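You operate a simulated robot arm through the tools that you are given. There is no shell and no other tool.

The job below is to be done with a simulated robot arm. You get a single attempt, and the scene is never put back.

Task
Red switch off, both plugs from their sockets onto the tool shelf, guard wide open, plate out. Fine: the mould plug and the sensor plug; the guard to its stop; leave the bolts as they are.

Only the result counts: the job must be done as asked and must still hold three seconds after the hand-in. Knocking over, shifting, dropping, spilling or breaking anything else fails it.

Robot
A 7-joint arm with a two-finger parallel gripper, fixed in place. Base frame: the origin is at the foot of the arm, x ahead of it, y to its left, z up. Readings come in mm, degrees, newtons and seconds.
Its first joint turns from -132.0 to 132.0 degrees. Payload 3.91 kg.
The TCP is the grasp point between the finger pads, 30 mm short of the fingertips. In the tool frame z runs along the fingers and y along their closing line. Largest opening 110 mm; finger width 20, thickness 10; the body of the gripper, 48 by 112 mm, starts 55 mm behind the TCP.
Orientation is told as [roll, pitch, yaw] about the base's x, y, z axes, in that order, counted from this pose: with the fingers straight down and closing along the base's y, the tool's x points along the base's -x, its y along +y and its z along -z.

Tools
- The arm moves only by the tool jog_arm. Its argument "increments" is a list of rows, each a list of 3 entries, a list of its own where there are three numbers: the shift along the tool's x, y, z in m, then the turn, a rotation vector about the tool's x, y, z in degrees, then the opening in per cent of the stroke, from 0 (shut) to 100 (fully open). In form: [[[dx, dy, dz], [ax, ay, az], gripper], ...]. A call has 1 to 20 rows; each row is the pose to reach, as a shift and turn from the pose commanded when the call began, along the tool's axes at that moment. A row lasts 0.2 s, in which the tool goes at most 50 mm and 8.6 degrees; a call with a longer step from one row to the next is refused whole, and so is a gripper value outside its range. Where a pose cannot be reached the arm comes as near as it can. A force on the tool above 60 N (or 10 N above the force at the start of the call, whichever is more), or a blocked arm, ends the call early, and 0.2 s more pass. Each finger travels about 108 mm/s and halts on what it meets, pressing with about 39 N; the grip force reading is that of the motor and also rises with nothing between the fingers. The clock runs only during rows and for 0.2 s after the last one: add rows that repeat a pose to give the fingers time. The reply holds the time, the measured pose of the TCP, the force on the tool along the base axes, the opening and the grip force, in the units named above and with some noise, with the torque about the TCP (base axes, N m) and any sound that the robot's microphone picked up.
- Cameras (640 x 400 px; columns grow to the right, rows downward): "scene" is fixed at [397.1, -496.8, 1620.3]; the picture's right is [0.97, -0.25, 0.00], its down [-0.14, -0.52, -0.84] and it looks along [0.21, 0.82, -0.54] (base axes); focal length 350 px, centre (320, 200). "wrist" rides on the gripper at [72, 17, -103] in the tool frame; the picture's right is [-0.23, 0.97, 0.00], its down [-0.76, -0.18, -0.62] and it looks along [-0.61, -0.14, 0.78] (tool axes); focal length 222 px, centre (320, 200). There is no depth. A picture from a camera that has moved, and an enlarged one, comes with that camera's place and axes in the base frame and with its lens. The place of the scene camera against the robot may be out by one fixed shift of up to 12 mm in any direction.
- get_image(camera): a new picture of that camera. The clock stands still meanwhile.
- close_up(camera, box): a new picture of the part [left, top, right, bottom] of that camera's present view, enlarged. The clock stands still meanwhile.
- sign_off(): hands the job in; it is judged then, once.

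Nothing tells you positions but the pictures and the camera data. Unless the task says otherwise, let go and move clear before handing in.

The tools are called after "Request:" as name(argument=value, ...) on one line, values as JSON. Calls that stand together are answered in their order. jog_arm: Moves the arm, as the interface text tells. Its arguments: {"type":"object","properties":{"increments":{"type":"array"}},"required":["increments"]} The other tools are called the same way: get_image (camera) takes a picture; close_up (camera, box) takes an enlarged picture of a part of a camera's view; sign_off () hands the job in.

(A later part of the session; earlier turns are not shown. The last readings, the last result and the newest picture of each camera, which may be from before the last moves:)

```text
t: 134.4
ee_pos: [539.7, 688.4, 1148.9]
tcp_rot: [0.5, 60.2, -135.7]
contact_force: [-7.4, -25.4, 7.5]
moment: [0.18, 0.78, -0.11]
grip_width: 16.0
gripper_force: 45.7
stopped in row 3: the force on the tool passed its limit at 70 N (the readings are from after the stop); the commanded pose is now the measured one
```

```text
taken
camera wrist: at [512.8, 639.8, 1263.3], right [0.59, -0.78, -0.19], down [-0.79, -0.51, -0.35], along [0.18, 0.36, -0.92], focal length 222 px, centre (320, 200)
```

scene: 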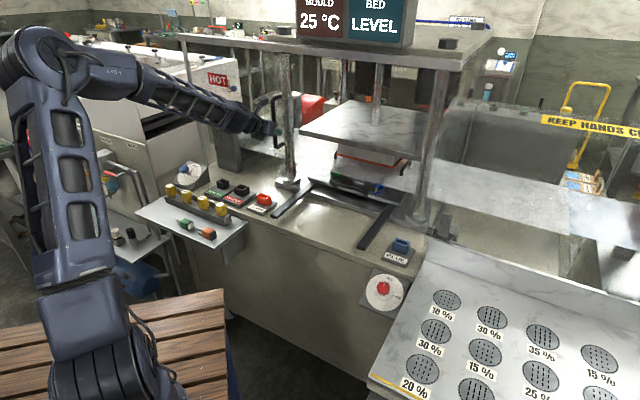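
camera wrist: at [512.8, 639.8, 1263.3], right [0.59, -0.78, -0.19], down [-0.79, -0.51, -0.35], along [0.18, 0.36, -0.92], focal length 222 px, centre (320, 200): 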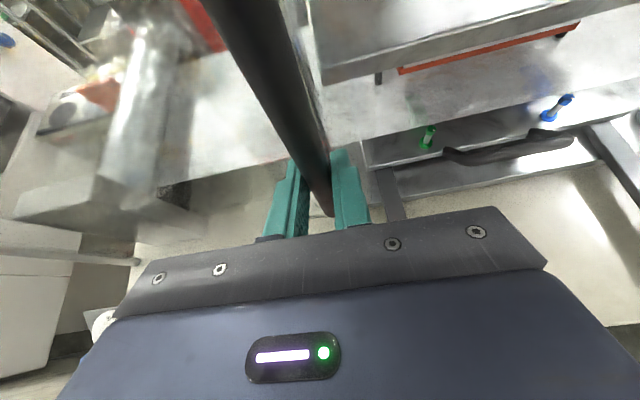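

A 70 N stop at s≈-105. I'll check the guard's left end to confirm this is its real stop and not a jam.

Request:
close_up(camera="scene", box=[165, 30, 255, 90])

Request:
close_up(camera="scene", box=[165, 85, 265, 165])

Request:
close_up(camera="scene", box=[240, 60, 330, 200])

```text
6.67 times, centred on (210, 60) of scene
camera zoom: at [397.1, -496.8, 1620.3], right [0.97, -0.25, 0.0], down [-0.14, -0.52, -0.84], along [0.21, 0.82, -0.54], focal length 2334 px, centre (1053, 1133)
```

zoom: 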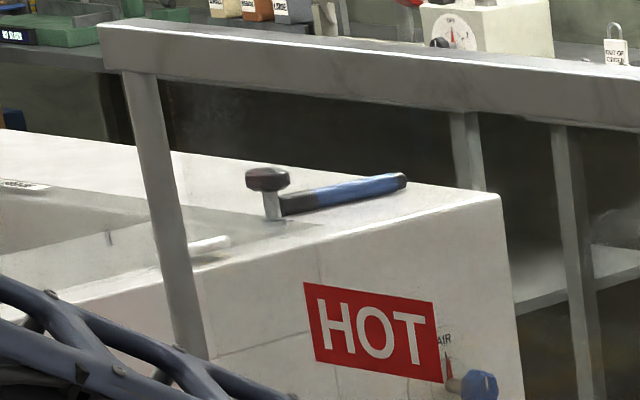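

```text
5.00 times, centred on (215, 125) of scene
camera zoom: at [397.1, -496.8, 1620.3], right [0.97, -0.25, 0.0], down [-0.14, -0.52, -0.84], along [0.21, 0.82, -0.54], focal length 1751 px, centre (845, 575)
```

zoom: 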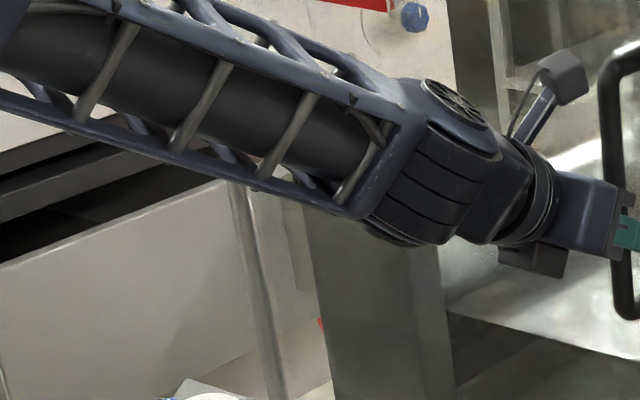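

```text
2.86 times, centred on (285, 130) of scene
camera zoom: at [397.1, -496.8, 1620.3], right [0.97, -0.25, 0.0], down [-0.14, -0.52, -0.84], along [0.21, 0.82, -0.54], focal length 1000 px, centre (420, 400)
```

zoom: 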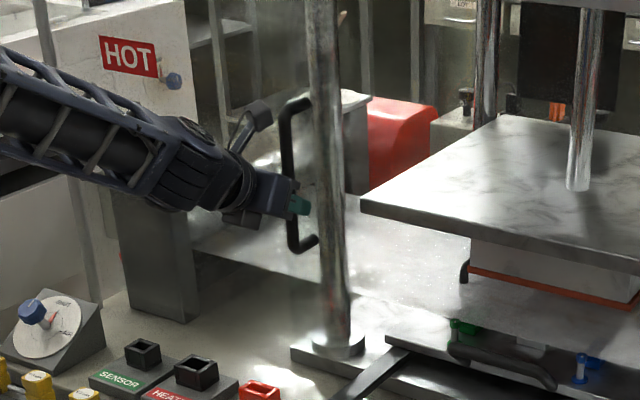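

HOT has moved about 445 mm, and the guard's left edge should now be meeting the beam's end post. I'll press left once more, gently, to confirm it's solid.

Request:
jog_arm(increments=[[[0, -0.003, 0], [0, 0, 0], 10], [[0, -0.006, 0], [0, 0, 0], 10], [[0, -0.009, 0], [0, 0, 0], 10], [[0, -0.009, 0], [0, 0, 0], 10]])

Request:
close_up(camera="scene", box=[240, 60, 330, 200])

```text
t: 135.1
ee_pos: [539.7, 689.6, 1150.2]
tcp_rot: [0.9, 60.1, -136.0]
contact_force: [-11.4, -26.0, 11.1]
moment: [0.11, 1.02, -0.08]
grip_width: 16.0
gripper_force: 44.7
stopped in row 3: the force on the tool passed its limit at 63 N (the readings are from after the stop); the commanded pose is now the measured one
```

```text
2.86 times, centred on (285, 130) of scene
camera zoom: at [397.1, -496.8, 1620.3], right [0.97, -0.25, 0.0], down [-0.14, -0.52, -0.84], along [0.21, 0.82, -0.54], focal length 1000 px, centre (420, 400)
```

zoom: 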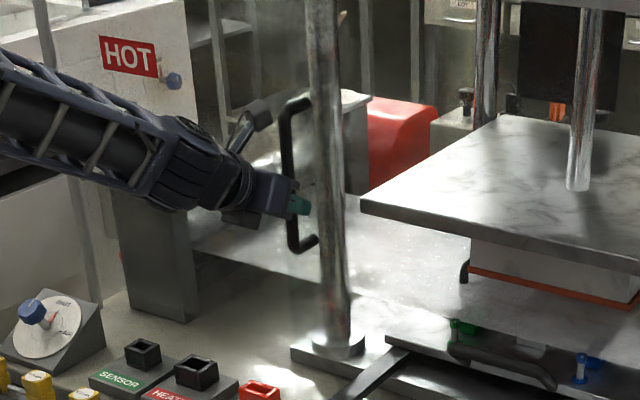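

The guard doesn't move any further, so it's at the stop. I'll release the handle and back away.

Request:
jog_arm(increments=[[[0, 0, 0], [0, 0, 0], 20], [[0, 0, 0], [0, 0, 0], 35], [[0, 0, 0], [0, 0, 0], 50], [[0, 0, 0], [0, 0, 0], 60], [[-0.01, 0, -0.0174], [0, 0, 0], 60], [[-0.025, 0, -0.0435], [0, 0, 0], 60], [[-0.045, 0, -0.078], [0, 0, 0], 60], [[-0.06, 0, -0.104], [0, 0, 0], 60], [[-0.06, 0, -0.104], [0, 0, 0], 60]])

Request:
get_image(camera="wrist")

Request:
close_up(camera="wrist", box=[160, 0, 480, 200])

Request:
get_image(camera="scene")

```text
t: 137.1
ee_pos: [451.9, 609.2, 1148.1]
tcp_rot: [0.9, 60.0, -135.9]
contact_force: [0.7, 0.3, 0.4]
moment: [0.02, -0.02, 0.02]
grip_width: 66.0
gripper_force: 0.0
```

```text
taken
camera wrist: at [423.5, 560.8, 1262.7], right [0.59, -0.79, -0.19], down [-0.79, -0.5, -0.35], along [0.18, 0.35, -0.92], focal length 222 px, centre (320, 200)
```

wrist: 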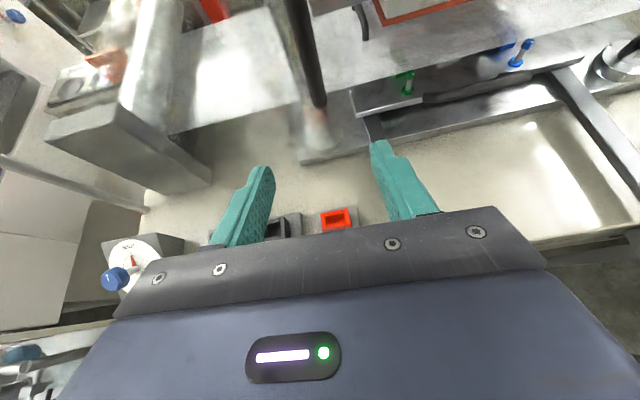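

```text
2.00 times, centred on (320, 100) of wrist
camera zoom: at [423.5, 560.8, 1262.7], right [0.59, -0.79, -0.19], down [-0.79, -0.5, -0.35], along [0.18, 0.35, -0.92], focal length 444 px, centre (320, 400)
```

zoom: 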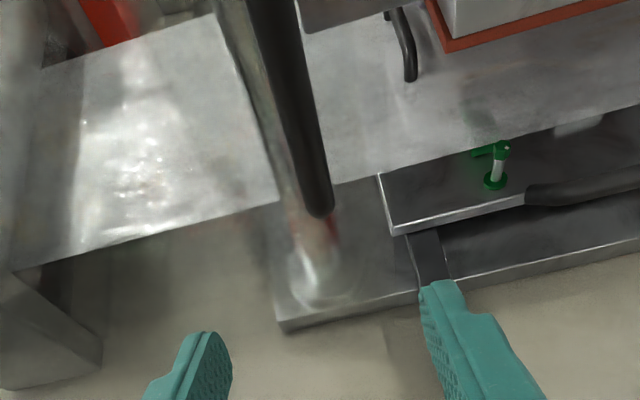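

```text
taken
```

scene: 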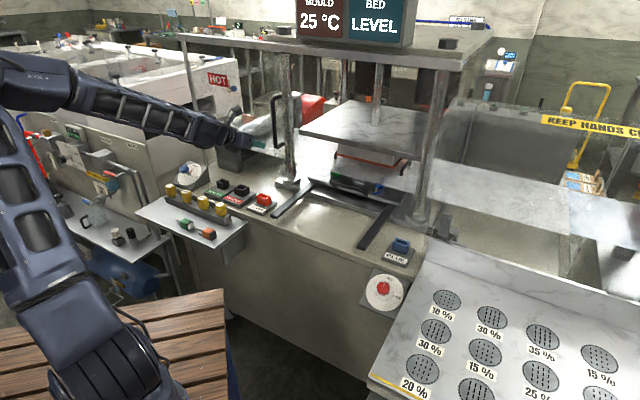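

The guard stays put. I'll check where its right edge is relative to the plate.

Request:
close_up(camera="wrist", box=[280, 60, 400, 160])

Request:
close_up(camera="wrist", box=[280, 0, 400, 80])

Request:
close_up(camera="scene", box=[270, 100, 334, 190])

Request:
close_up(camera="scene", box=[170, 60, 234, 100])

Request:
close_up(camera="scene", box=[300, 150, 430, 240])

```text
4.00 times, centred on (340, 110) of wrist
camera zoom: at [423.5, 560.8, 1262.7], right [0.59, -0.79, -0.19], down [-0.79, -0.5, -0.35], along [0.18, 0.35, -0.92], focal length 888 px, centre (240, 560)
```

zoom: 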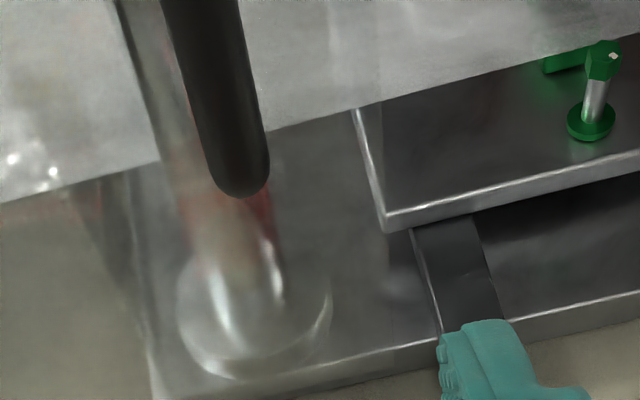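

```text
5.00 times, centred on (340, 40) of wrist
camera zoom: at [423.5, 560.8, 1262.7], right [0.59, -0.79, -0.19], down [-0.79, -0.5, -0.35], along [0.18, 0.35, -0.92], focal length 1111 px, centre (220, 1000)
```

zoom: 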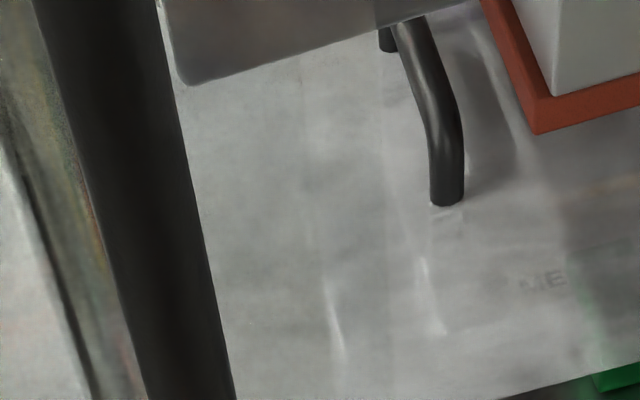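

```text
4.44 times, centred on (302, 145) of scene
camera zoom: at [397.1, -496.8, 1620.3], right [0.97, -0.25, 0.0], down [-0.14, -0.52, -0.84], along [0.21, 0.82, -0.54], focal length 1556 px, centre (400, 444)
```

zoom: 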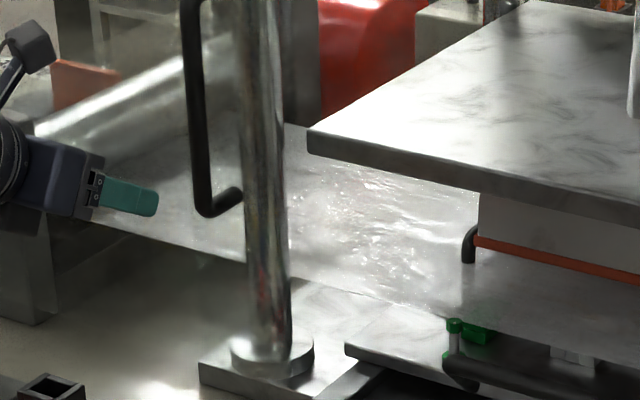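

```text
10.00 times, centred on (202, 80) of scene
camera zoom: at [397.1, -496.8, 1620.3], right [0.97, -0.25, 0.0], down [-0.14, -0.52, -0.84], along [0.21, 0.82, -0.54], focal length 3501 px, centre (1500, 1400)
```

zoom: 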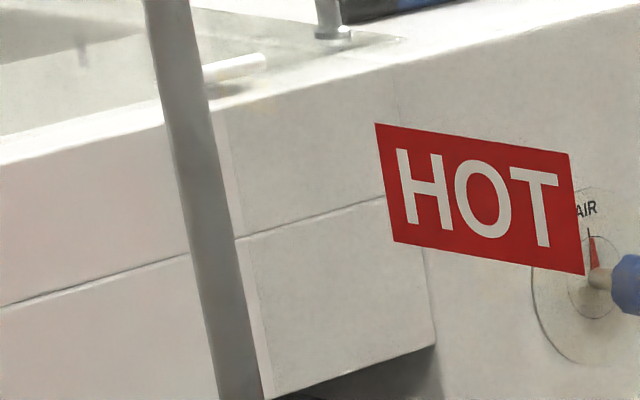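

```text
4.44 times, centred on (365, 195) of scene
camera zoom: at [397.1, -496.8, 1620.3], right [0.97, -0.25, 0.0], down [-0.14, -0.52, -0.84], along [0.21, 0.82, -0.54], focal length 1556 px, centre (120, 222)
```

zoom: 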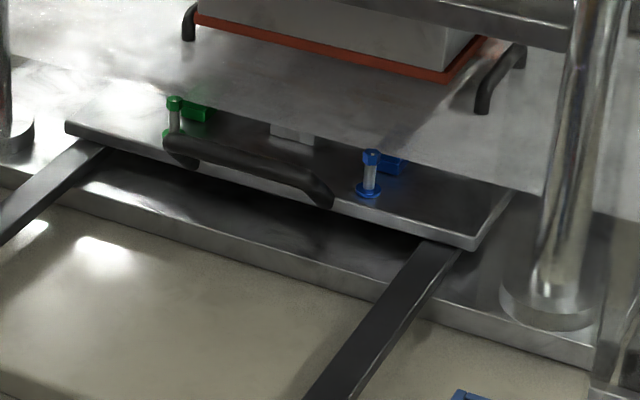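

The guard's left edge sits right against the post, so it is at its stop. Now the plate: I'll bring the camera in front of its handle.

Request:
jog_arm(increments=[[[-0.0084, 0.0373, 0.0054], [0, 0, 0], 60], [[-0.0169, 0.0746, 0.0107], [0, 0, 0], 60], [[-0.0253, 0.1119, 0.0161], [0, 0, 0], 60], [[-0.0337, 0.1493, 0.0214], [0, 0, 0], 60], [[-0.0421, 0.1866, 0.0268], [0, 0, 0], 60], [[-0.0506, 0.2239, 0.0321], [0, 0, 0], 60], [[-0.059, 0.2612, 0.0375], [0, 0, 0], 60], [[-0.059, 0.2612, 0.0375], [0, 0, 0], 60]])

Request:
get_image(camera="wrist")

Request:
close_up(camera="wrist", box=[200, 50, 440, 200])

Request:
get_image(camera="scene")

```text
t: 138.9
ee_pos: [635.4, 421.6, 1079.1]
tcp_rot: [0.9, 60.0, -135.9]
contact_force: [0.1, -0.3, 0.1]
moment: [-0.01, 0.03, 0.0]
grip_width: 66.0
gripper_force: 0.1
```

```text
taken
camera wrist: at [607.4, 373.5, 1193.4], right [0.59, -0.79, -0.19], down [-0.79, -0.5, -0.35], along [0.18, 0.35, -0.92], focal length 222 px, centre (320, 200)
```

wrist: 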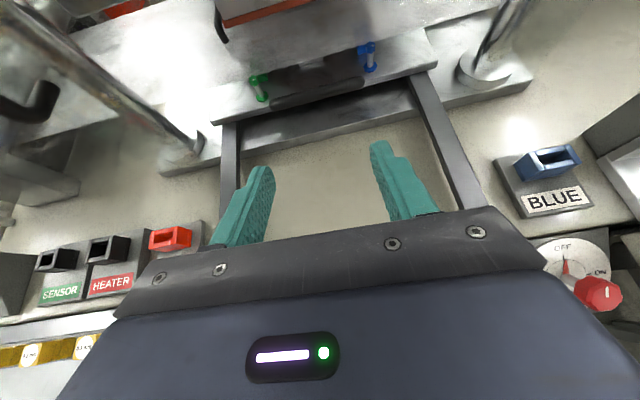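

```text
2.67 times, centred on (320, 125) of wrist
camera zoom: at [607.4, 373.5, 1193.4], right [0.59, -0.79, -0.19], down [-0.79, -0.5, -0.35], along [0.18, 0.35, -0.92], focal length 592 px, centre (320, 400)
```

zoom: 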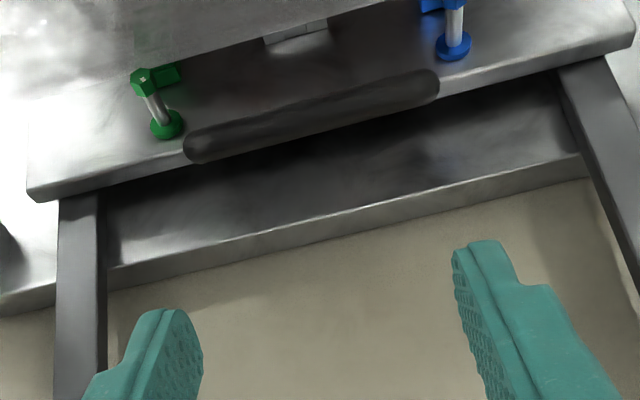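

```text
taken
```

scene: 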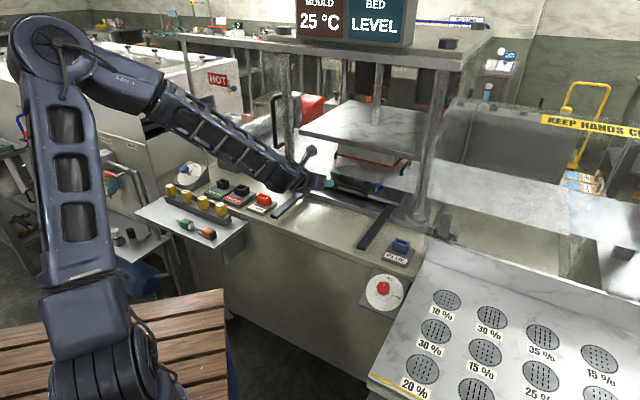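

I can see the bed plate, its dark handle and the rails. I need the handle's exact height and depth, so I'll take a second view from lower down.

Request:
jog_arm(increments=[[[-0.0295, 0, 0.0055], [0, 0, 0], 60], [[-0.059, 0, 0.011], [0, 0, 0], 60], [[-0.0885, 0, 0.0165], [0, 0, 0], 60], [[-0.1, 0, 0.02], [0, 0, 0], 60], [[-0.1, 0, 0.02], [0, 0, 0], 60]])

Request:
get_image(camera="wrist")

Request:
close_up(camera="wrist", box=[200, 0, 440, 150])

```text
t: 140.1
ee_pos: [608.9, 396.0, 984.9]
tcp_rot: [1.0, 60.0, -135.7]
contact_force: [-0.2, 0.4, 0.0]
moment: [0.05, 0.02, 0.02]
grip_width: 66.0
gripper_force: 0.1
```

```text
taken
camera wrist: at [581.7, 348.1, 1097.8], right [0.59, -0.79, -0.19], down [-0.79, -0.5, -0.35], along [0.18, 0.35, -0.92], focal length 222 px, centre (320, 200)
```

wrist: 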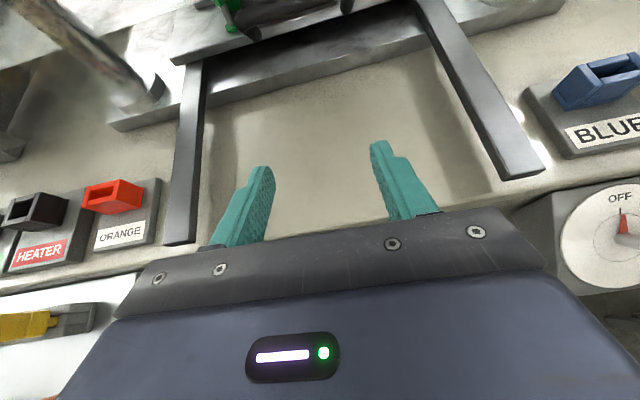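

```text
2.67 times, centred on (320, 75) of wrist
camera zoom: at [581.7, 348.1, 1097.8], right [0.59, -0.79, -0.19], down [-0.79, -0.5, -0.35], along [0.18, 0.35, -0.92], focal length 592 px, centre (320, 533)
```

zoom: 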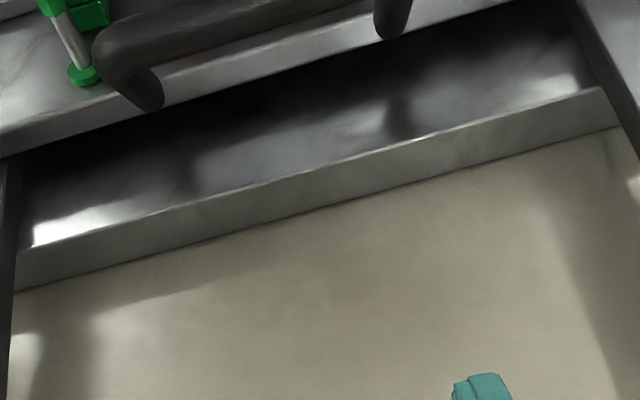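

I'll zoom further from this lower view for accurate picks on the handle and plate edge.

Request:
close_up(camera="wrist", box=[160, 0, 260, 62])

Request:
close_up(camera="wrist", box=[300, 0, 400, 62])

Request:
close_up(camera="scene", box=[320, 170, 400, 220])

```text
6.40 times, centred on (210, 31) of wrist
camera zoom: at [581.7, 348.1, 1097.8], right [0.59, -0.79, -0.19], down [-0.79, -0.5, -0.35], along [0.18, 0.35, -0.92], focal length 1422 px, centre (1024, 1282)
```

zoom: 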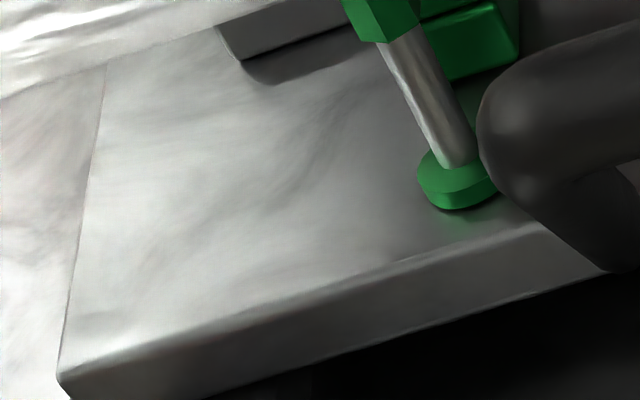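

```text
6.40 times, centred on (350, 31) of wrist
camera zoom: at [581.7, 348.1, 1097.8], right [0.59, -0.79, -0.19], down [-0.79, -0.5, -0.35], along [0.18, 0.35, -0.92], focal length 1422 px, centre (128, 1282)
```

zoom: 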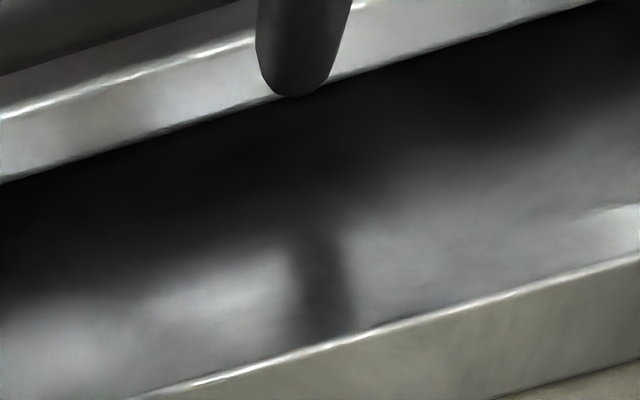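

```text
8.00 times, centred on (360, 195) of scene
camera zoom: at [397.1, -496.8, 1620.3], right [0.97, -0.25, 0.0], down [-0.14, -0.52, -0.84], along [0.21, 0.82, -0.54], focal length 2801 px, centre (0, 240)
```

zoom: 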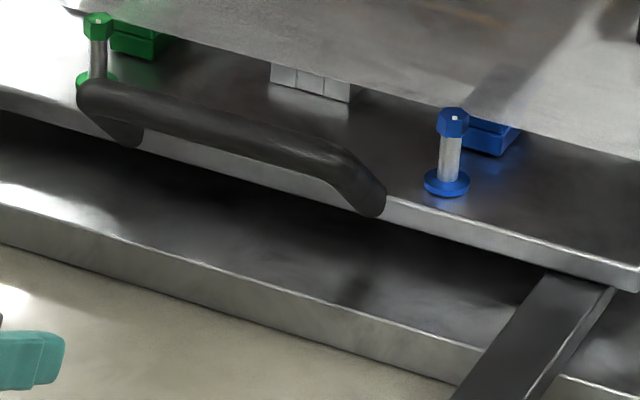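

The handle is inclined about 45°. Its bar is at n≈951, z≈955, s≈85–216, with legs running down to the plate's front face. I'll rise a little and roll the tool -90 so the fingers can close across the bar.

Request:
jog_arm(increments=[[[0.0165, 0, -0.0095], [0, 0, -8.2], 60], [[0.033, 0, -0.019], [0, 0, -16.4], 60], [[0.0494, 0, -0.0285], [0, 0, -24.6], 60], [[0.0659, 0, -0.038], [0, 0, -32.8], 60], [[0.0823, 0, -0.0475], [0, 0, -41], 60], [[0.0823, 0, -0.0475], [0, 0, -49.2], 60], [[0.0823, 0, -0.0475], [0, 0, -57.4], 60], [[0.0823, 0, -0.0475], [0, 0, -65.6], 60], [[0.0823, 0, -0.0475], [0, 0, -73.8], 60], [[0.0823, 0, -0.0475], [0, 0, -82], 60], [[0.0823, 0, -0.0475], [0, 0, -90], 60], [[0.0823, 0, -0.0475], [0, 0, -90], 60]])

Request:
get_image(camera="wrist")

Request:
get_image(camera="scene")

```text
t: 142.7
ee_pos: [610.9, 397.3, 1078.5]
tcp_rot: [60.0, -0.5, -46.7]
contact_force: [0.3, -0.2, 0.0]
moment: [-0.02, -0.01, 0.01]
grip_width: 66.0
gripper_force: 0.0
```

```text
taken
camera wrist: at [501.6, 394.6, 1143.3], right [0.5, 0.17, 0.85], down [0.06, -0.98, 0.16], along [0.86, -0.03, -0.51], focal length 222 px, centre (320, 200)
```

wrist: 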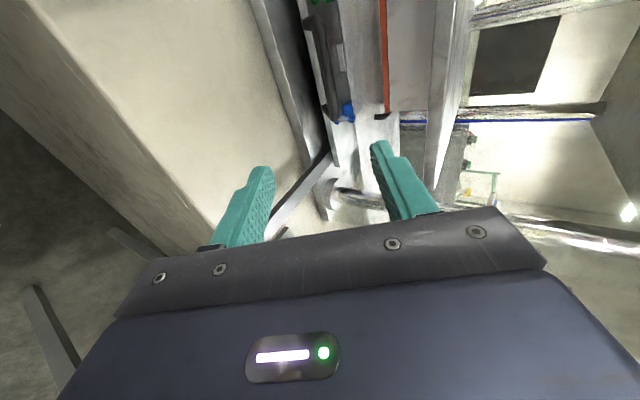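

```text
taken
```

scene: 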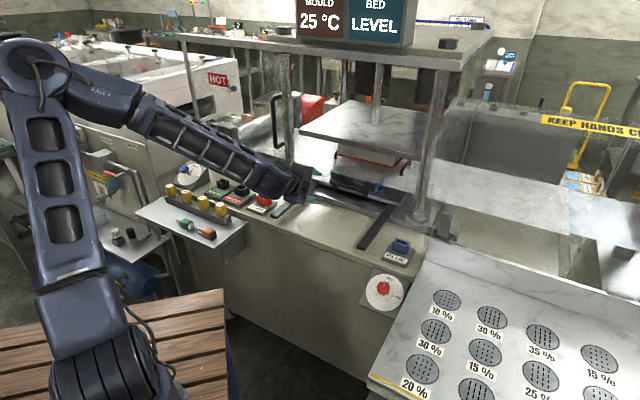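

I'll tilt to 45° and move to the pre-grasp point in line with the handle.

Request:
jog_arm(increments=[[[0.0011, 0.0046, 0.0351], [2.5, 0.25, -0.14], 60], [[0.0023, 0.0091, 0.0701], [5, 0.49, -0.28], 60], [[0.0034, 0.0137, 0.1052], [7.5, 0.74, -0.42], 60], [[0.0045, 0.0183, 0.1403], [10, 0.98, -0.57], 60], [[0.0057, 0.0228, 0.1753], [12.5, 1.23, -0.71], 60], [[0.0068, 0.0274, 0.2104], [15, 1.47, -0.85], 60], [[0.0068, 0.0274, 0.2104], [15, 1.47, -0.85], 60]])

Request:
get_image(camera="wrist")

Request:
close_up(camera="wrist", box=[220, 60, 420, 200])

Request:
close_up(camera="scene", box=[290, 140, 410, 220])

```text
t: 144.3
ee_pos: [750.6, 536.1, 996.4]
tcp_rot: [45.0, -0.3, -45.1]
contact_force: [0.2, 0.4, -0.4]
moment: [0.0, 0.0, 0.03]
grip_width: 66.0
gripper_force: 0.0
```

```text
taken
camera wrist: at [655.6, 543.5, 1080.6], right [0.65, 0.33, 0.69], down [0.14, -0.94, 0.32], along [0.75, -0.11, -0.65], focal length 222 px, centre (320, 200)
```

wrist: 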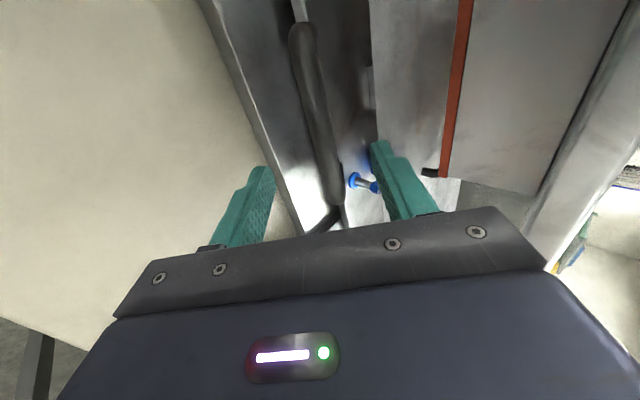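

```text
2.86 times, centred on (320, 130) of wrist
camera zoom: at [655.6, 543.5, 1080.6], right [0.65, 0.33, 0.69], down [0.14, -0.94, 0.32], along [0.75, -0.11, -0.65], focal length 635 px, centre (320, 400)
```

zoom: 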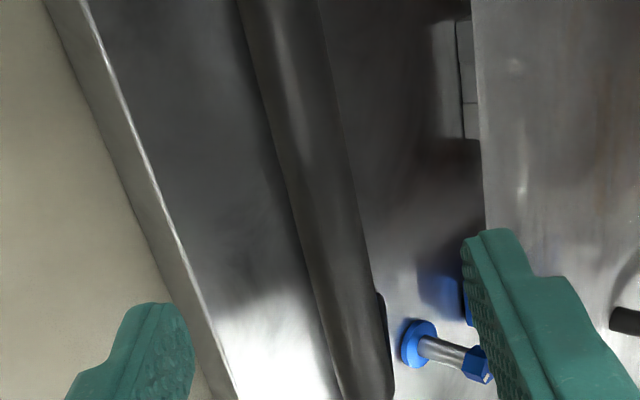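

```text
5.00 times, centred on (350, 180) of scene
camera zoom: at [397.1, -496.8, 1620.3], right [0.97, -0.25, 0.0], down [-0.14, -0.52, -0.84], along [0.21, 0.82, -0.54], focal length 1751 px, centre (170, 300)
```

zoom: 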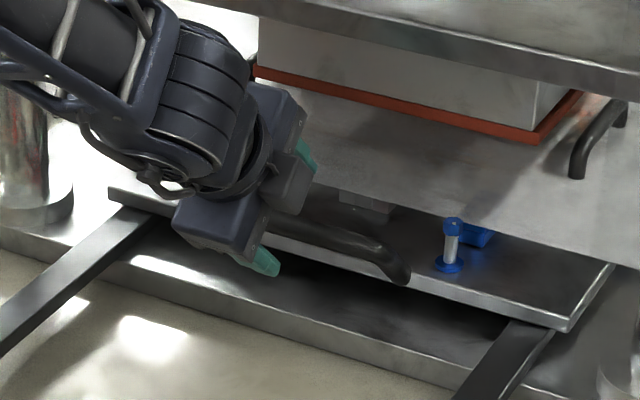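

The bar is right between the fingers on the tool axis. I'll advance most of the way and check.

Request:
jog_arm(increments=[[[0, 0.001, 0.015], [0, 0, 0], 60], [[0, 0.002, 0.03], [0, 0, 0], 60], [[0, 0.002, 0.045], [0, 0, 0], 60], [[0, 0.002, 0.045], [0, 0, 0], 60]])

Request:
close_up(camera="wrist", box=[220, 80, 420, 220])

Request:
close_up(camera="scene", box=[300, 150, 400, 220])

```text
t: 145.3
ee_pos: [772.4, 559.8, 967.5]
tcp_rot: [45.0, -0.3, -45.0]
contact_force: [0.3, -0.2, -0.1]
moment: [-0.03, 0.0, -0.01]
grip_width: 66.0
gripper_force: 0.1
```

```text
2.86 times, centred on (320, 150) of wrist
camera zoom: at [677.9, 568.3, 1051.7], right [0.65, 0.33, 0.69], down [0.14, -0.94, 0.32], along [0.75, -0.11, -0.65], focal length 635 px, centre (320, 343)
```

zoom: 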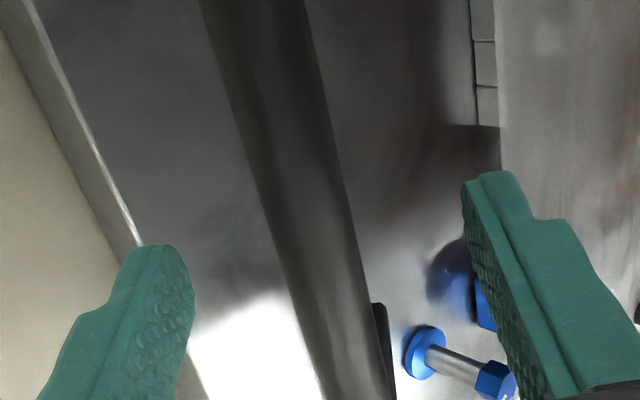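

```text
5.71 times, centred on (350, 185) of scene
camera zoom: at [397.1, -496.8, 1620.3], right [0.97, -0.25, 0.0], down [-0.14, -0.52, -0.84], along [0.21, 0.82, -0.54], focal length 2001 px, centre (149, 286)
```

zoom: 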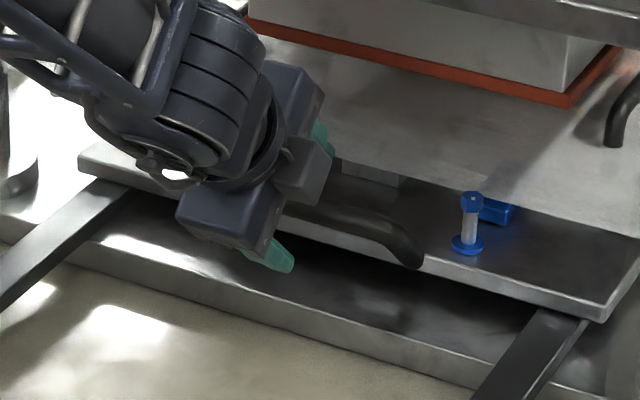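

The bar is about 16 mm ahead and centred. I'll advance 17 mm and close.

Request:
jog_arm(increments=[[[0, 0, 0.006], [0, 0, 0], 60], [[0, 0, 0.012], [0, 0, 0], 60], [[0, 0, 0.017], [0, 0, 0], 60], [[0, 0, 0.017], [0, 0, 0], 45], [[0, 0, 0.017], [0, 0, 0], 30], [[0, 0, 0.017], [0, 0, 0], 15], [[0, 0, 0.017], [0, 0, 0], 5], [[0, 0, 0.017], [0, 0, 0], 5]])

Request:
get_image(camera="wrist")

Request:
close_up(camera="scene", box=[300, 150, 400, 220])

```text
t: 147.1
ee_pos: [781.7, 568.6, 954.5]
tcp_rot: [45.0, -0.2, -45.1]
contact_force: [1.6, 1.4, 2.3]
moment: [0.14, 0.14, -0.09]
grip_width: 18.0
gripper_force: 44.9
```

```text
taken
camera wrist: at [687.2, 576.4, 1039.4], right [0.65, 0.33, 0.69], down [0.14, -0.94, 0.32], along [0.75, -0.11, -0.65], focal length 222 px, centre (320, 200)
```

wrist: 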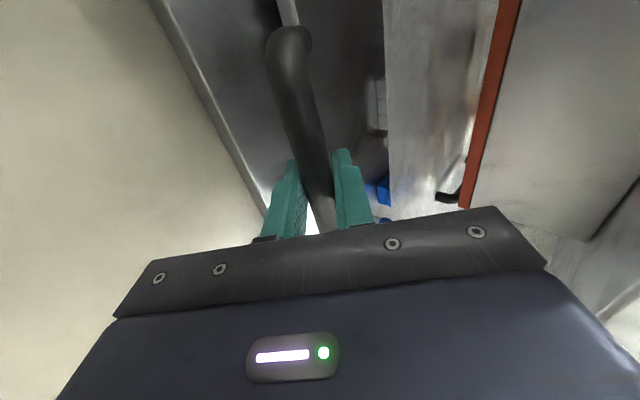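

```text
5.71 times, centred on (350, 185) of scene
camera zoom: at [397.1, -496.8, 1620.3], right [0.97, -0.25, 0.0], down [-0.14, -0.52, -0.84], along [0.21, 0.82, -0.54], focal length 2001 px, centre (149, 286)
```

zoom: 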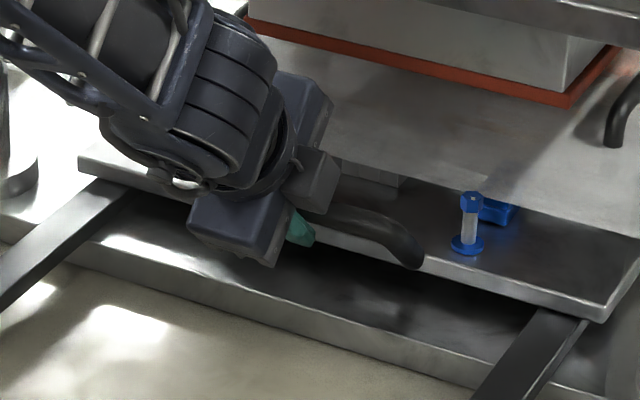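

Gripped at 18 mm. I'll pull gently toward the robot to see whether the plate slides.

Request:
jog_arm(increments=[[[0, -0.0028, -0.0028], [0, 0, 0], 5], [[0, -0.0057, -0.0057], [0, 0, 0], 5], [[0, -0.0099, -0.0099], [0, 0, 0], 5], [[0, -0.0141, -0.0141], [0, 0, 0], 5], [[0, -0.0141, -0.0141], [0, 0, 0], 5]])

Request:
close_up(camera="scene", box=[300, 150, 400, 220])

```text
t: 148.3
ee_pos: [767.2, 552.5, 955.0]
tcp_rot: [45.1, -0.3, -45.2]
contact_force: [5.7, -8.2, 5.8]
moment: [0.12, 0.2, -0.02]
grip_width: 17.7
gripper_force: 44.9
```

```text
5.71 times, centred on (350, 185) of scene
camera zoom: at [397.1, -496.8, 1620.3], right [0.97, -0.25, 0.0], down [-0.14, -0.52, -0.84], along [0.21, 0.82, -0.54], focal length 2001 px, centre (149, 286)
```

zoom: 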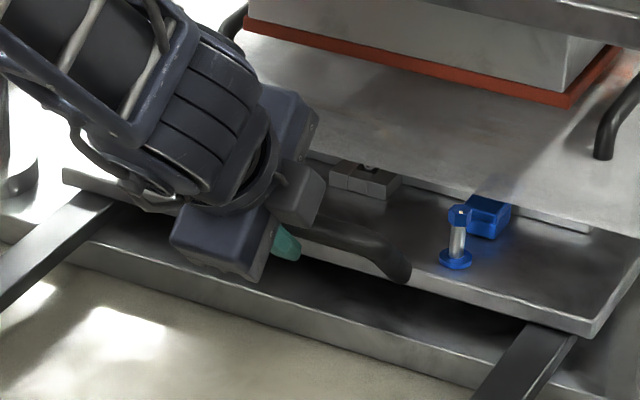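

The plate slides out and the blue bolt moves with it. I'll keep pulling along the rails.

Request:
jog_arm(increments=[[[-0.0005, -0.0085, -0.0085], [0, 0, 0], 5], [[-0.001, -0.0191, -0.0191], [0, 0, 0], 5], [[-0.001, -0.0297, -0.0297], [0, 0, 0], 5], [[-0.001, -0.0403, -0.0403], [0, 0, 0], 5], [[-0.001, -0.0509, -0.0509], [0, 0, 0], 5], [[-0.001, -0.0615, -0.0615], [0, 0, 0], 5], [[-0.001, -0.0707, -0.0707], [0, 0, 0], 5], [[-0.001, -0.0707, -0.0707], [0, 0, 0], 5]])

Request:
get_image(camera="scene")

Request:
close_up(camera="scene", box=[260, 140, 420, 250])

```text
t: 150.1
ee_pos: [696.7, 482.3, 954.7]
tcp_rot: [44.9, -0.3, -45.1]
contact_force: [3.5, -4.6, -11.2]
moment: [-0.29, -0.24, -0.67]
grip_width: 17.6
gripper_force: 45.2
```

```text
taken
```

scene: 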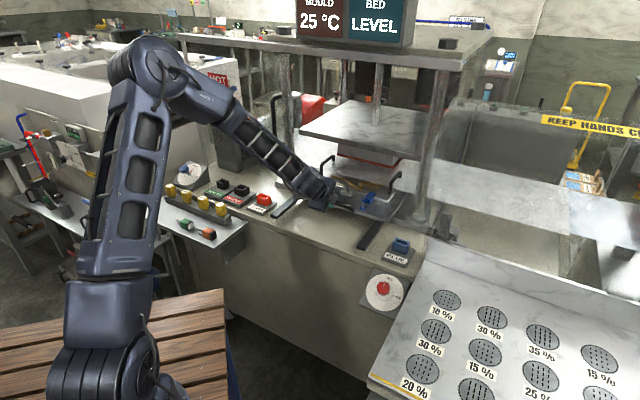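

```text
3.64 times, centred on (340, 195) of scene
camera zoom: at [397.1, -496.8, 1620.3], right [0.97, -0.25, 0.0], down [-0.14, -0.52, -0.84], along [0.21, 0.82, -0.54], focal length 1273 px, centre (247, 218)
```

zoom: 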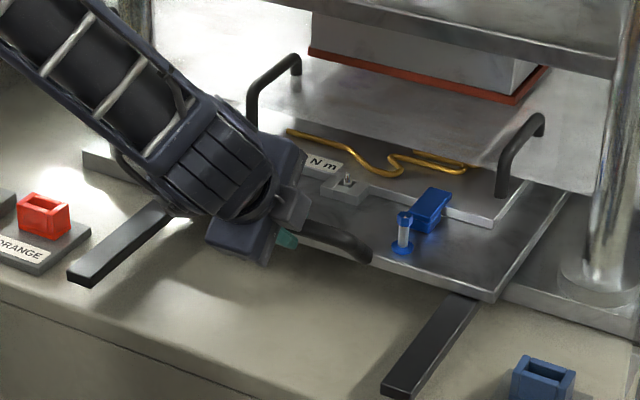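

The plate carries the lower mould half with its lift handles and cable, and it's sliding freely. I'll continue to the stop.

Request:
jog_arm(increments=[[[-0.0005, -0.0085, -0.0085], [0, 0, 0], 5], [[-0.001, -0.0177, -0.0177], [0, 0, 0], 5], [[-0.001, -0.0269, -0.0269], [0, 0, 0], 5], [[-0.001, -0.0354, -0.0354], [0, 0, 0], 5], [[-0.001, -0.0424, -0.0424], [0, 0, 0], 5], [[-0.001, -0.0495, -0.0495], [0, 0, 0], 5], [[-0.001, -0.0566, -0.0566], [0, 0, 0], 5], [[-0.001, -0.0566, -0.0566], [0, 0, 0], 5]])

Request:
close_up(camera="scene", box=[260, 140, 420, 250])

Request:
get_image(camera="wrist")

```text
t: 151.9
ee_pos: [640.3, 427.1, 956.7]
tcp_rot: [45.2, -0.2, -44.9]
contact_force: [-14.3, 13.6, 3.7]
moment: [0.75, 0.69, 0.7]
grip_width: 17.6
gripper_force: 45.1
```

```text
3.64 times, centred on (340, 195) of scene
camera zoom: at [397.1, -496.8, 1620.3], right [0.97, -0.25, 0.0], down [-0.14, -0.52, -0.84], along [0.21, 0.82, -0.54], focal length 1273 px, centre (247, 218)
```

zoom: 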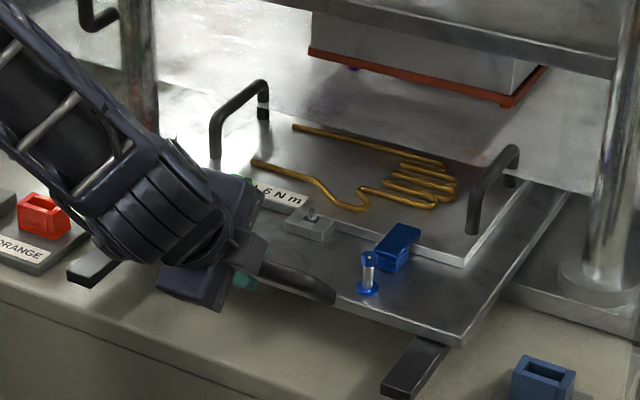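

```text
taken
camera wrist: at [545.6, 434.5, 1039.5], right [0.64, 0.33, 0.69], down [0.14, -0.94, 0.32], along [0.75, -0.11, -0.65], focal length 222 px, centre (320, 200)
```

wrist: 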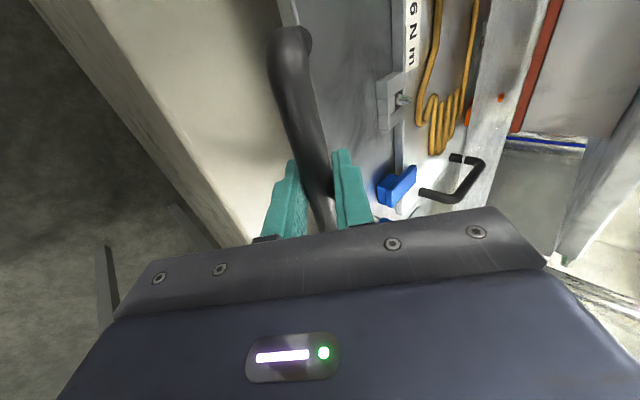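

It's out about 200 mm so far. I'll ease the lateral offset and pull on slowly, expecting the stop.

Request:
jog_arm(increments=[[[0.001, -0.0042, -0.0042], [0, 0, 0], 5], [[0.0013, -0.0099, -0.0099], [0, 0, 0], 5], [[0.0013, -0.0156, -0.0156], [0, 0, 0], 5], [[0.0013, -0.0212, -0.0212], [0, 0, 0], 5], [[0.0013, -0.0269, -0.0269], [0, 0, 0], 5], [[0.0013, -0.0325, -0.0325], [0, 0, 0], 5], [[0.0013, -0.0382, -0.0382], [0, 0, 0], 5], [[0.0013, -0.0424, -0.0424], [0, 0, 0], 5], [[0.0013, -0.0424, -0.0424], [0, 0, 0], 5]])

Request:
close_up(camera="scene", box=[260, 140, 420, 250])

Request:
get_image(camera="scene")

```text
t: 153.9
ee_pos: [596.8, 383.8, 955.0]
tcp_rot: [45.0, -0.1, -45.1]
contact_force: [-1.7, -0.5, 33.9]
moment: [-0.18, -0.21, -0.64]
grip_width: 17.9
gripper_force: 44.8
```

```text
3.64 times, centred on (340, 195) of scene
camera zoom: at [397.1, -496.8, 1620.3], right [0.97, -0.25, 0.0], down [-0.14, -0.52, -0.84], along [0.21, 0.82, -0.54], focal length 1273 px, centre (247, 218)
```

zoom: 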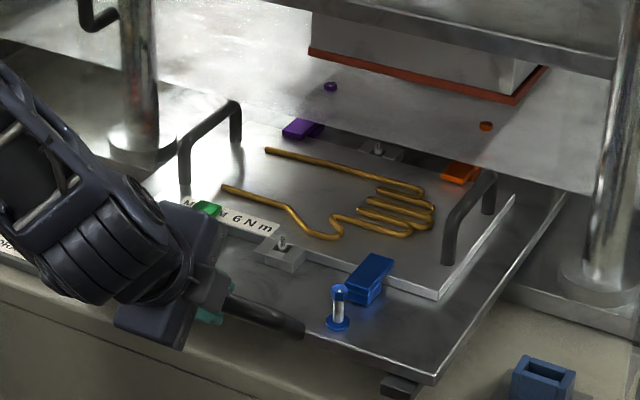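

```text
taken
```

scene: 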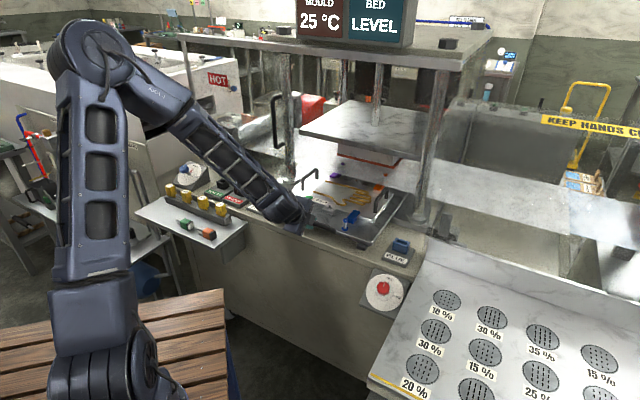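

Now 260 mm out, with four coloured clamp bolts visible and untouched. I'll ease up 2 mm and continue carefully to find the stop.

Request:
jog_arm(increments=[[[0, -0.0014, -0.0042], [0, 0, 0], 5], [[0, -0.0057, -0.0085], [0, 0, 0], 5], [[0, -0.0099, -0.0127], [0, 0, 0], 5], [[0, -0.0142, -0.017], [0, 0, 0], 5], [[0, -0.0184, -0.0212], [0, 0, 0], 5], [[0, -0.0226, -0.0254], [0, 0, 0], 5], [[0, -0.0269, -0.0297], [0, 0, 0], 5], [[0, -0.0269, -0.0297], [0, 0, 0], 5]])

Request:
close_up(camera="scene", box=[260, 140, 420, 250])

Request:
get_image(camera="wrist")

```text
t: 155.7
ee_pos: [570.8, 356.9, 955.5]
tcp_rot: [44.9, -0.3, -45.1]
contact_force: [3.2, -6.7, -26.7]
moment: [-0.45, -0.41, -0.94]
grip_width: 17.8
gripper_force: 45.1
```

```text
3.64 times, centred on (340, 195) of scene
camera zoom: at [397.1, -496.8, 1620.3], right [0.97, -0.25, 0.0], down [-0.14, -0.52, -0.84], along [0.21, 0.82, -0.54], focal length 1273 px, centre (247, 218)
```

zoom: 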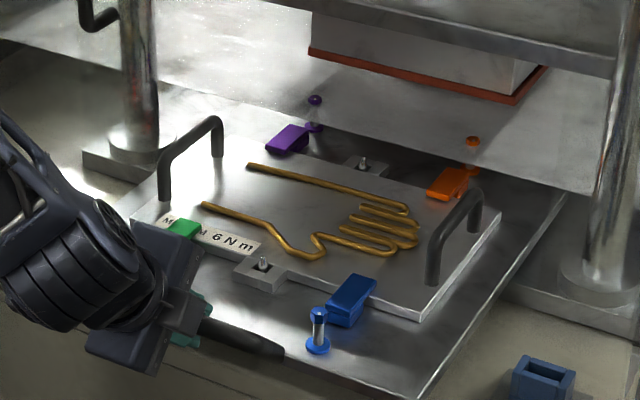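

```text
taken
camera wrist: at [475.5, 364.7, 1039.6], right [0.65, 0.33, 0.69], down [0.14, -0.94, 0.32], along [0.75, -0.11, -0.65], focal length 222 px, centre (320, 200)
```

wrist: 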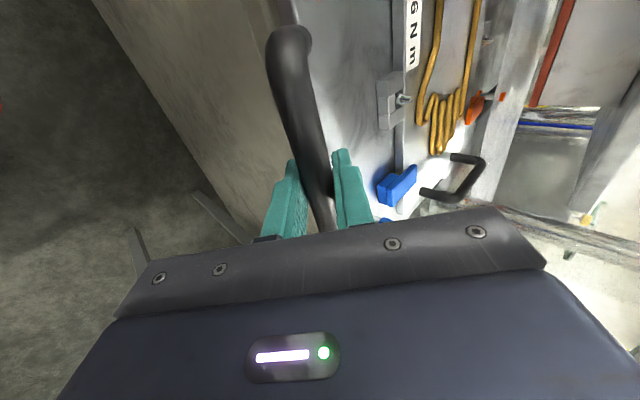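

It's 299 mm out with still no stop. I'll continue in small steps, watching force and reach.

Request:
jog_arm(increments=[[[0, -0.005, -0.0035], [0, 0, 0], 5], [[0, -0.0085, -0.007], [0, 0, 0], 5], [[0, -0.0121, -0.0107], [0, 0, 0], 5], [[0, -0.0156, -0.0142], [0, 0, 0], 5], [[0, -0.0192, -0.0178], [0, 0, 0], 5], [[0, -0.0227, -0.0213], [0, 0, 0], 5], [[0, -0.0227, -0.0213], [0, 0, 0], 5]])

Request:
close_up(camera="scene", box=[260, 140, 420, 250])

Request:
get_image(camera="scene")

```text
t: 157.3
ee_pos: [546.9, 333.1, 954.5]
tcp_rot: [45.0, -0.2, -45.0]
contact_force: [4.2, -6.6, -27.0]
moment: [0.4, 0.45, 0.3]
grip_width: 17.6
gripper_force: 45.2
```

```text
3.64 times, centred on (340, 195) of scene
camera zoom: at [397.1, -496.8, 1620.3], right [0.97, -0.25, 0.0], down [-0.14, -0.52, -0.84], along [0.21, 0.82, -0.54], focal length 1273 px, centre (247, 218)
```

zoom: 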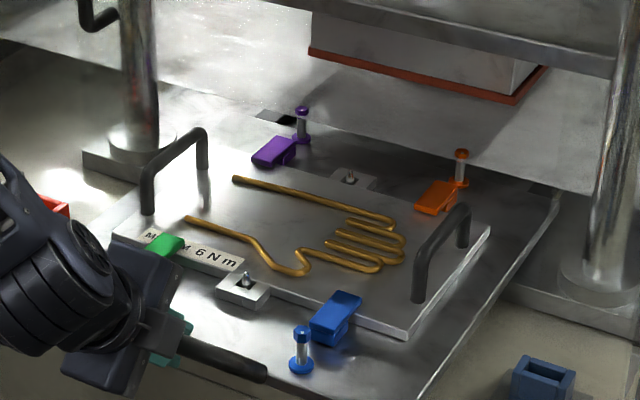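

```text
taken
```

scene: 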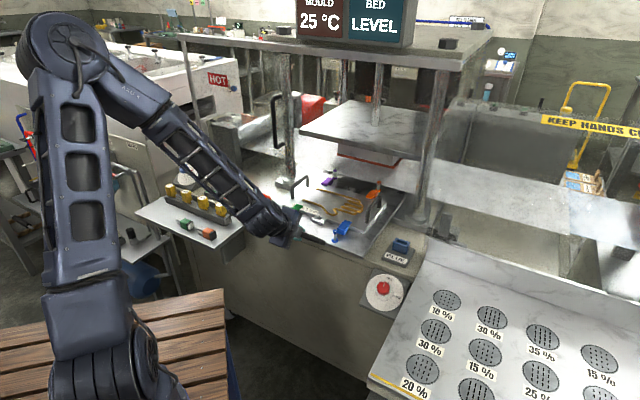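

332 mm out, with the whole mould plate and all four bolts clear of the press. I'll keep going until the stop.

Request:
jog_arm(increments=[[[0, -0.005, -0.0035], [0, 0, 0], 5], [[0, -0.0085, -0.007], [0, 0, 0], 5], [[0, -0.0121, -0.0107], [0, 0, 0], 5], [[0, -0.0156, -0.0142], [0, 0, 0], 5], [[0, -0.0192, -0.0178], [0, 0, 0], 5], [[0, -0.0227, -0.0213], [0, 0, 0], 5], [[0, -0.0263, -0.0249], [0, 0, 0], 5], [[0, -0.0298, -0.0284], [0, 0, 0], 5], [[0, -0.0298, -0.0284], [0, 0, 0], 5]])

Request:
close_up(camera="scene", box=[260, 140, 420, 250])

```text
t: 159.3
ee_pos: [518.9, 304.6, 955.4]
tcp_rot: [45.1, -0.2, -45.1]
contact_force: [8.0, -8.5, 8.8]
moment: [-0.21, -0.2, -0.57]
grip_width: 17.7
gripper_force: 45.4
```

```text
3.64 times, centred on (340, 195) of scene
camera zoom: at [397.1, -496.8, 1620.3], right [0.97, -0.25, 0.0], down [-0.14, -0.52, -0.84], along [0.21, 0.82, -0.54], focal length 1273 px, centre (247, 218)
```

zoom: 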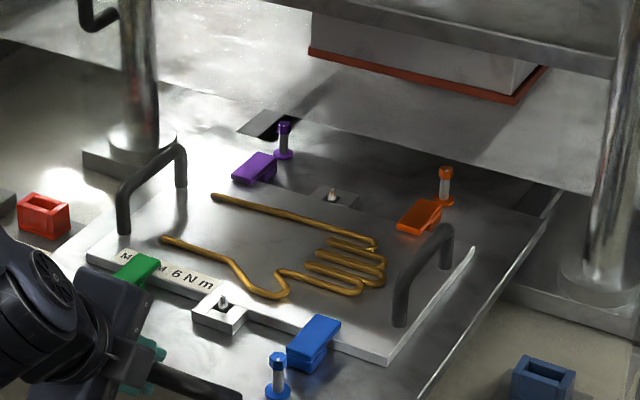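

372 mm out and still sliding. Before pulling more I'll check the tray's rear end and the rails.

Request:
close_up(camera="scene", box=[310, 150, 420, 220])

Request:
close_up(camera="scene", box=[260, 200, 420, 300])

Request:
get_image(camera="wrist")

Request:
get_image(camera="scene")

```text
5.71 times, centred on (365, 185) of scene
camera zoom: at [397.1, -496.8, 1620.3], right [0.97, -0.25, 0.0], down [-0.14, -0.52, -0.84], along [0.21, 0.82, -0.54], focal length 2001 px, centre (63, 286)
```

zoom: 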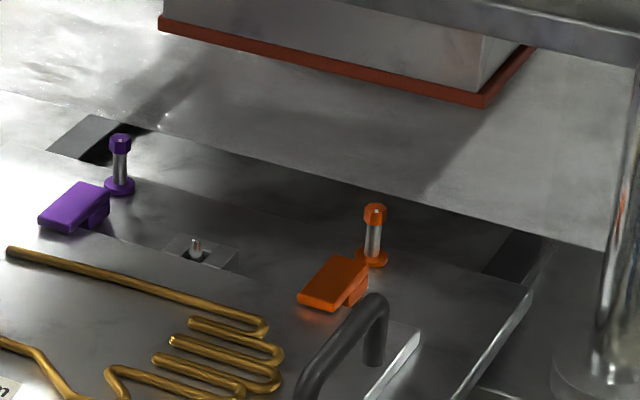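

```text
4.00 times, centred on (340, 250) of scene
camera zoom: at [397.1, -496.8, 1620.3], right [0.97, -0.25, 0.0], down [-0.14, -0.52, -0.84], along [0.21, 0.82, -0.54], focal length 1400 px, centre (240, 0)
```

zoom: 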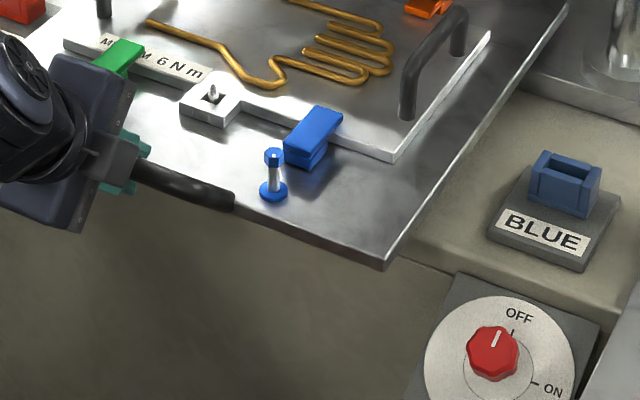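

```text
taken
camera wrist: at [423.7, 312.9, 1039.6], right [0.65, 0.33, 0.69], down [0.14, -0.94, 0.32], along [0.75, -0.11, -0.65], focal length 222 px, centre (320, 200)
```

wrist: 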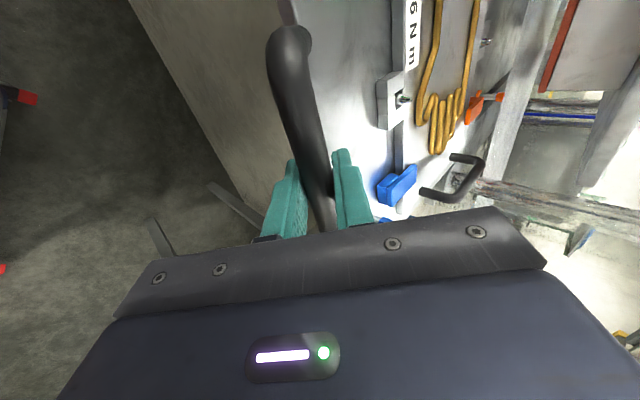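

```text
taken
```

scene: 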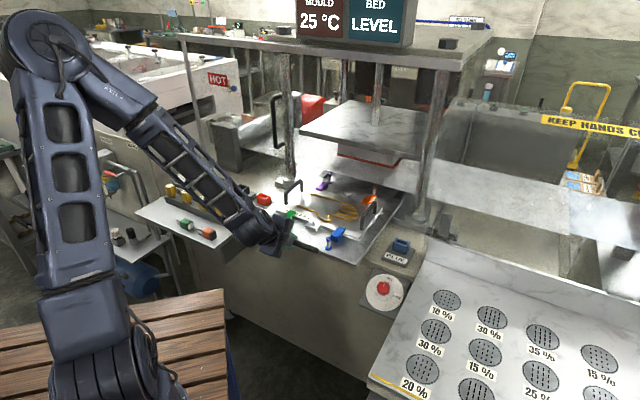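

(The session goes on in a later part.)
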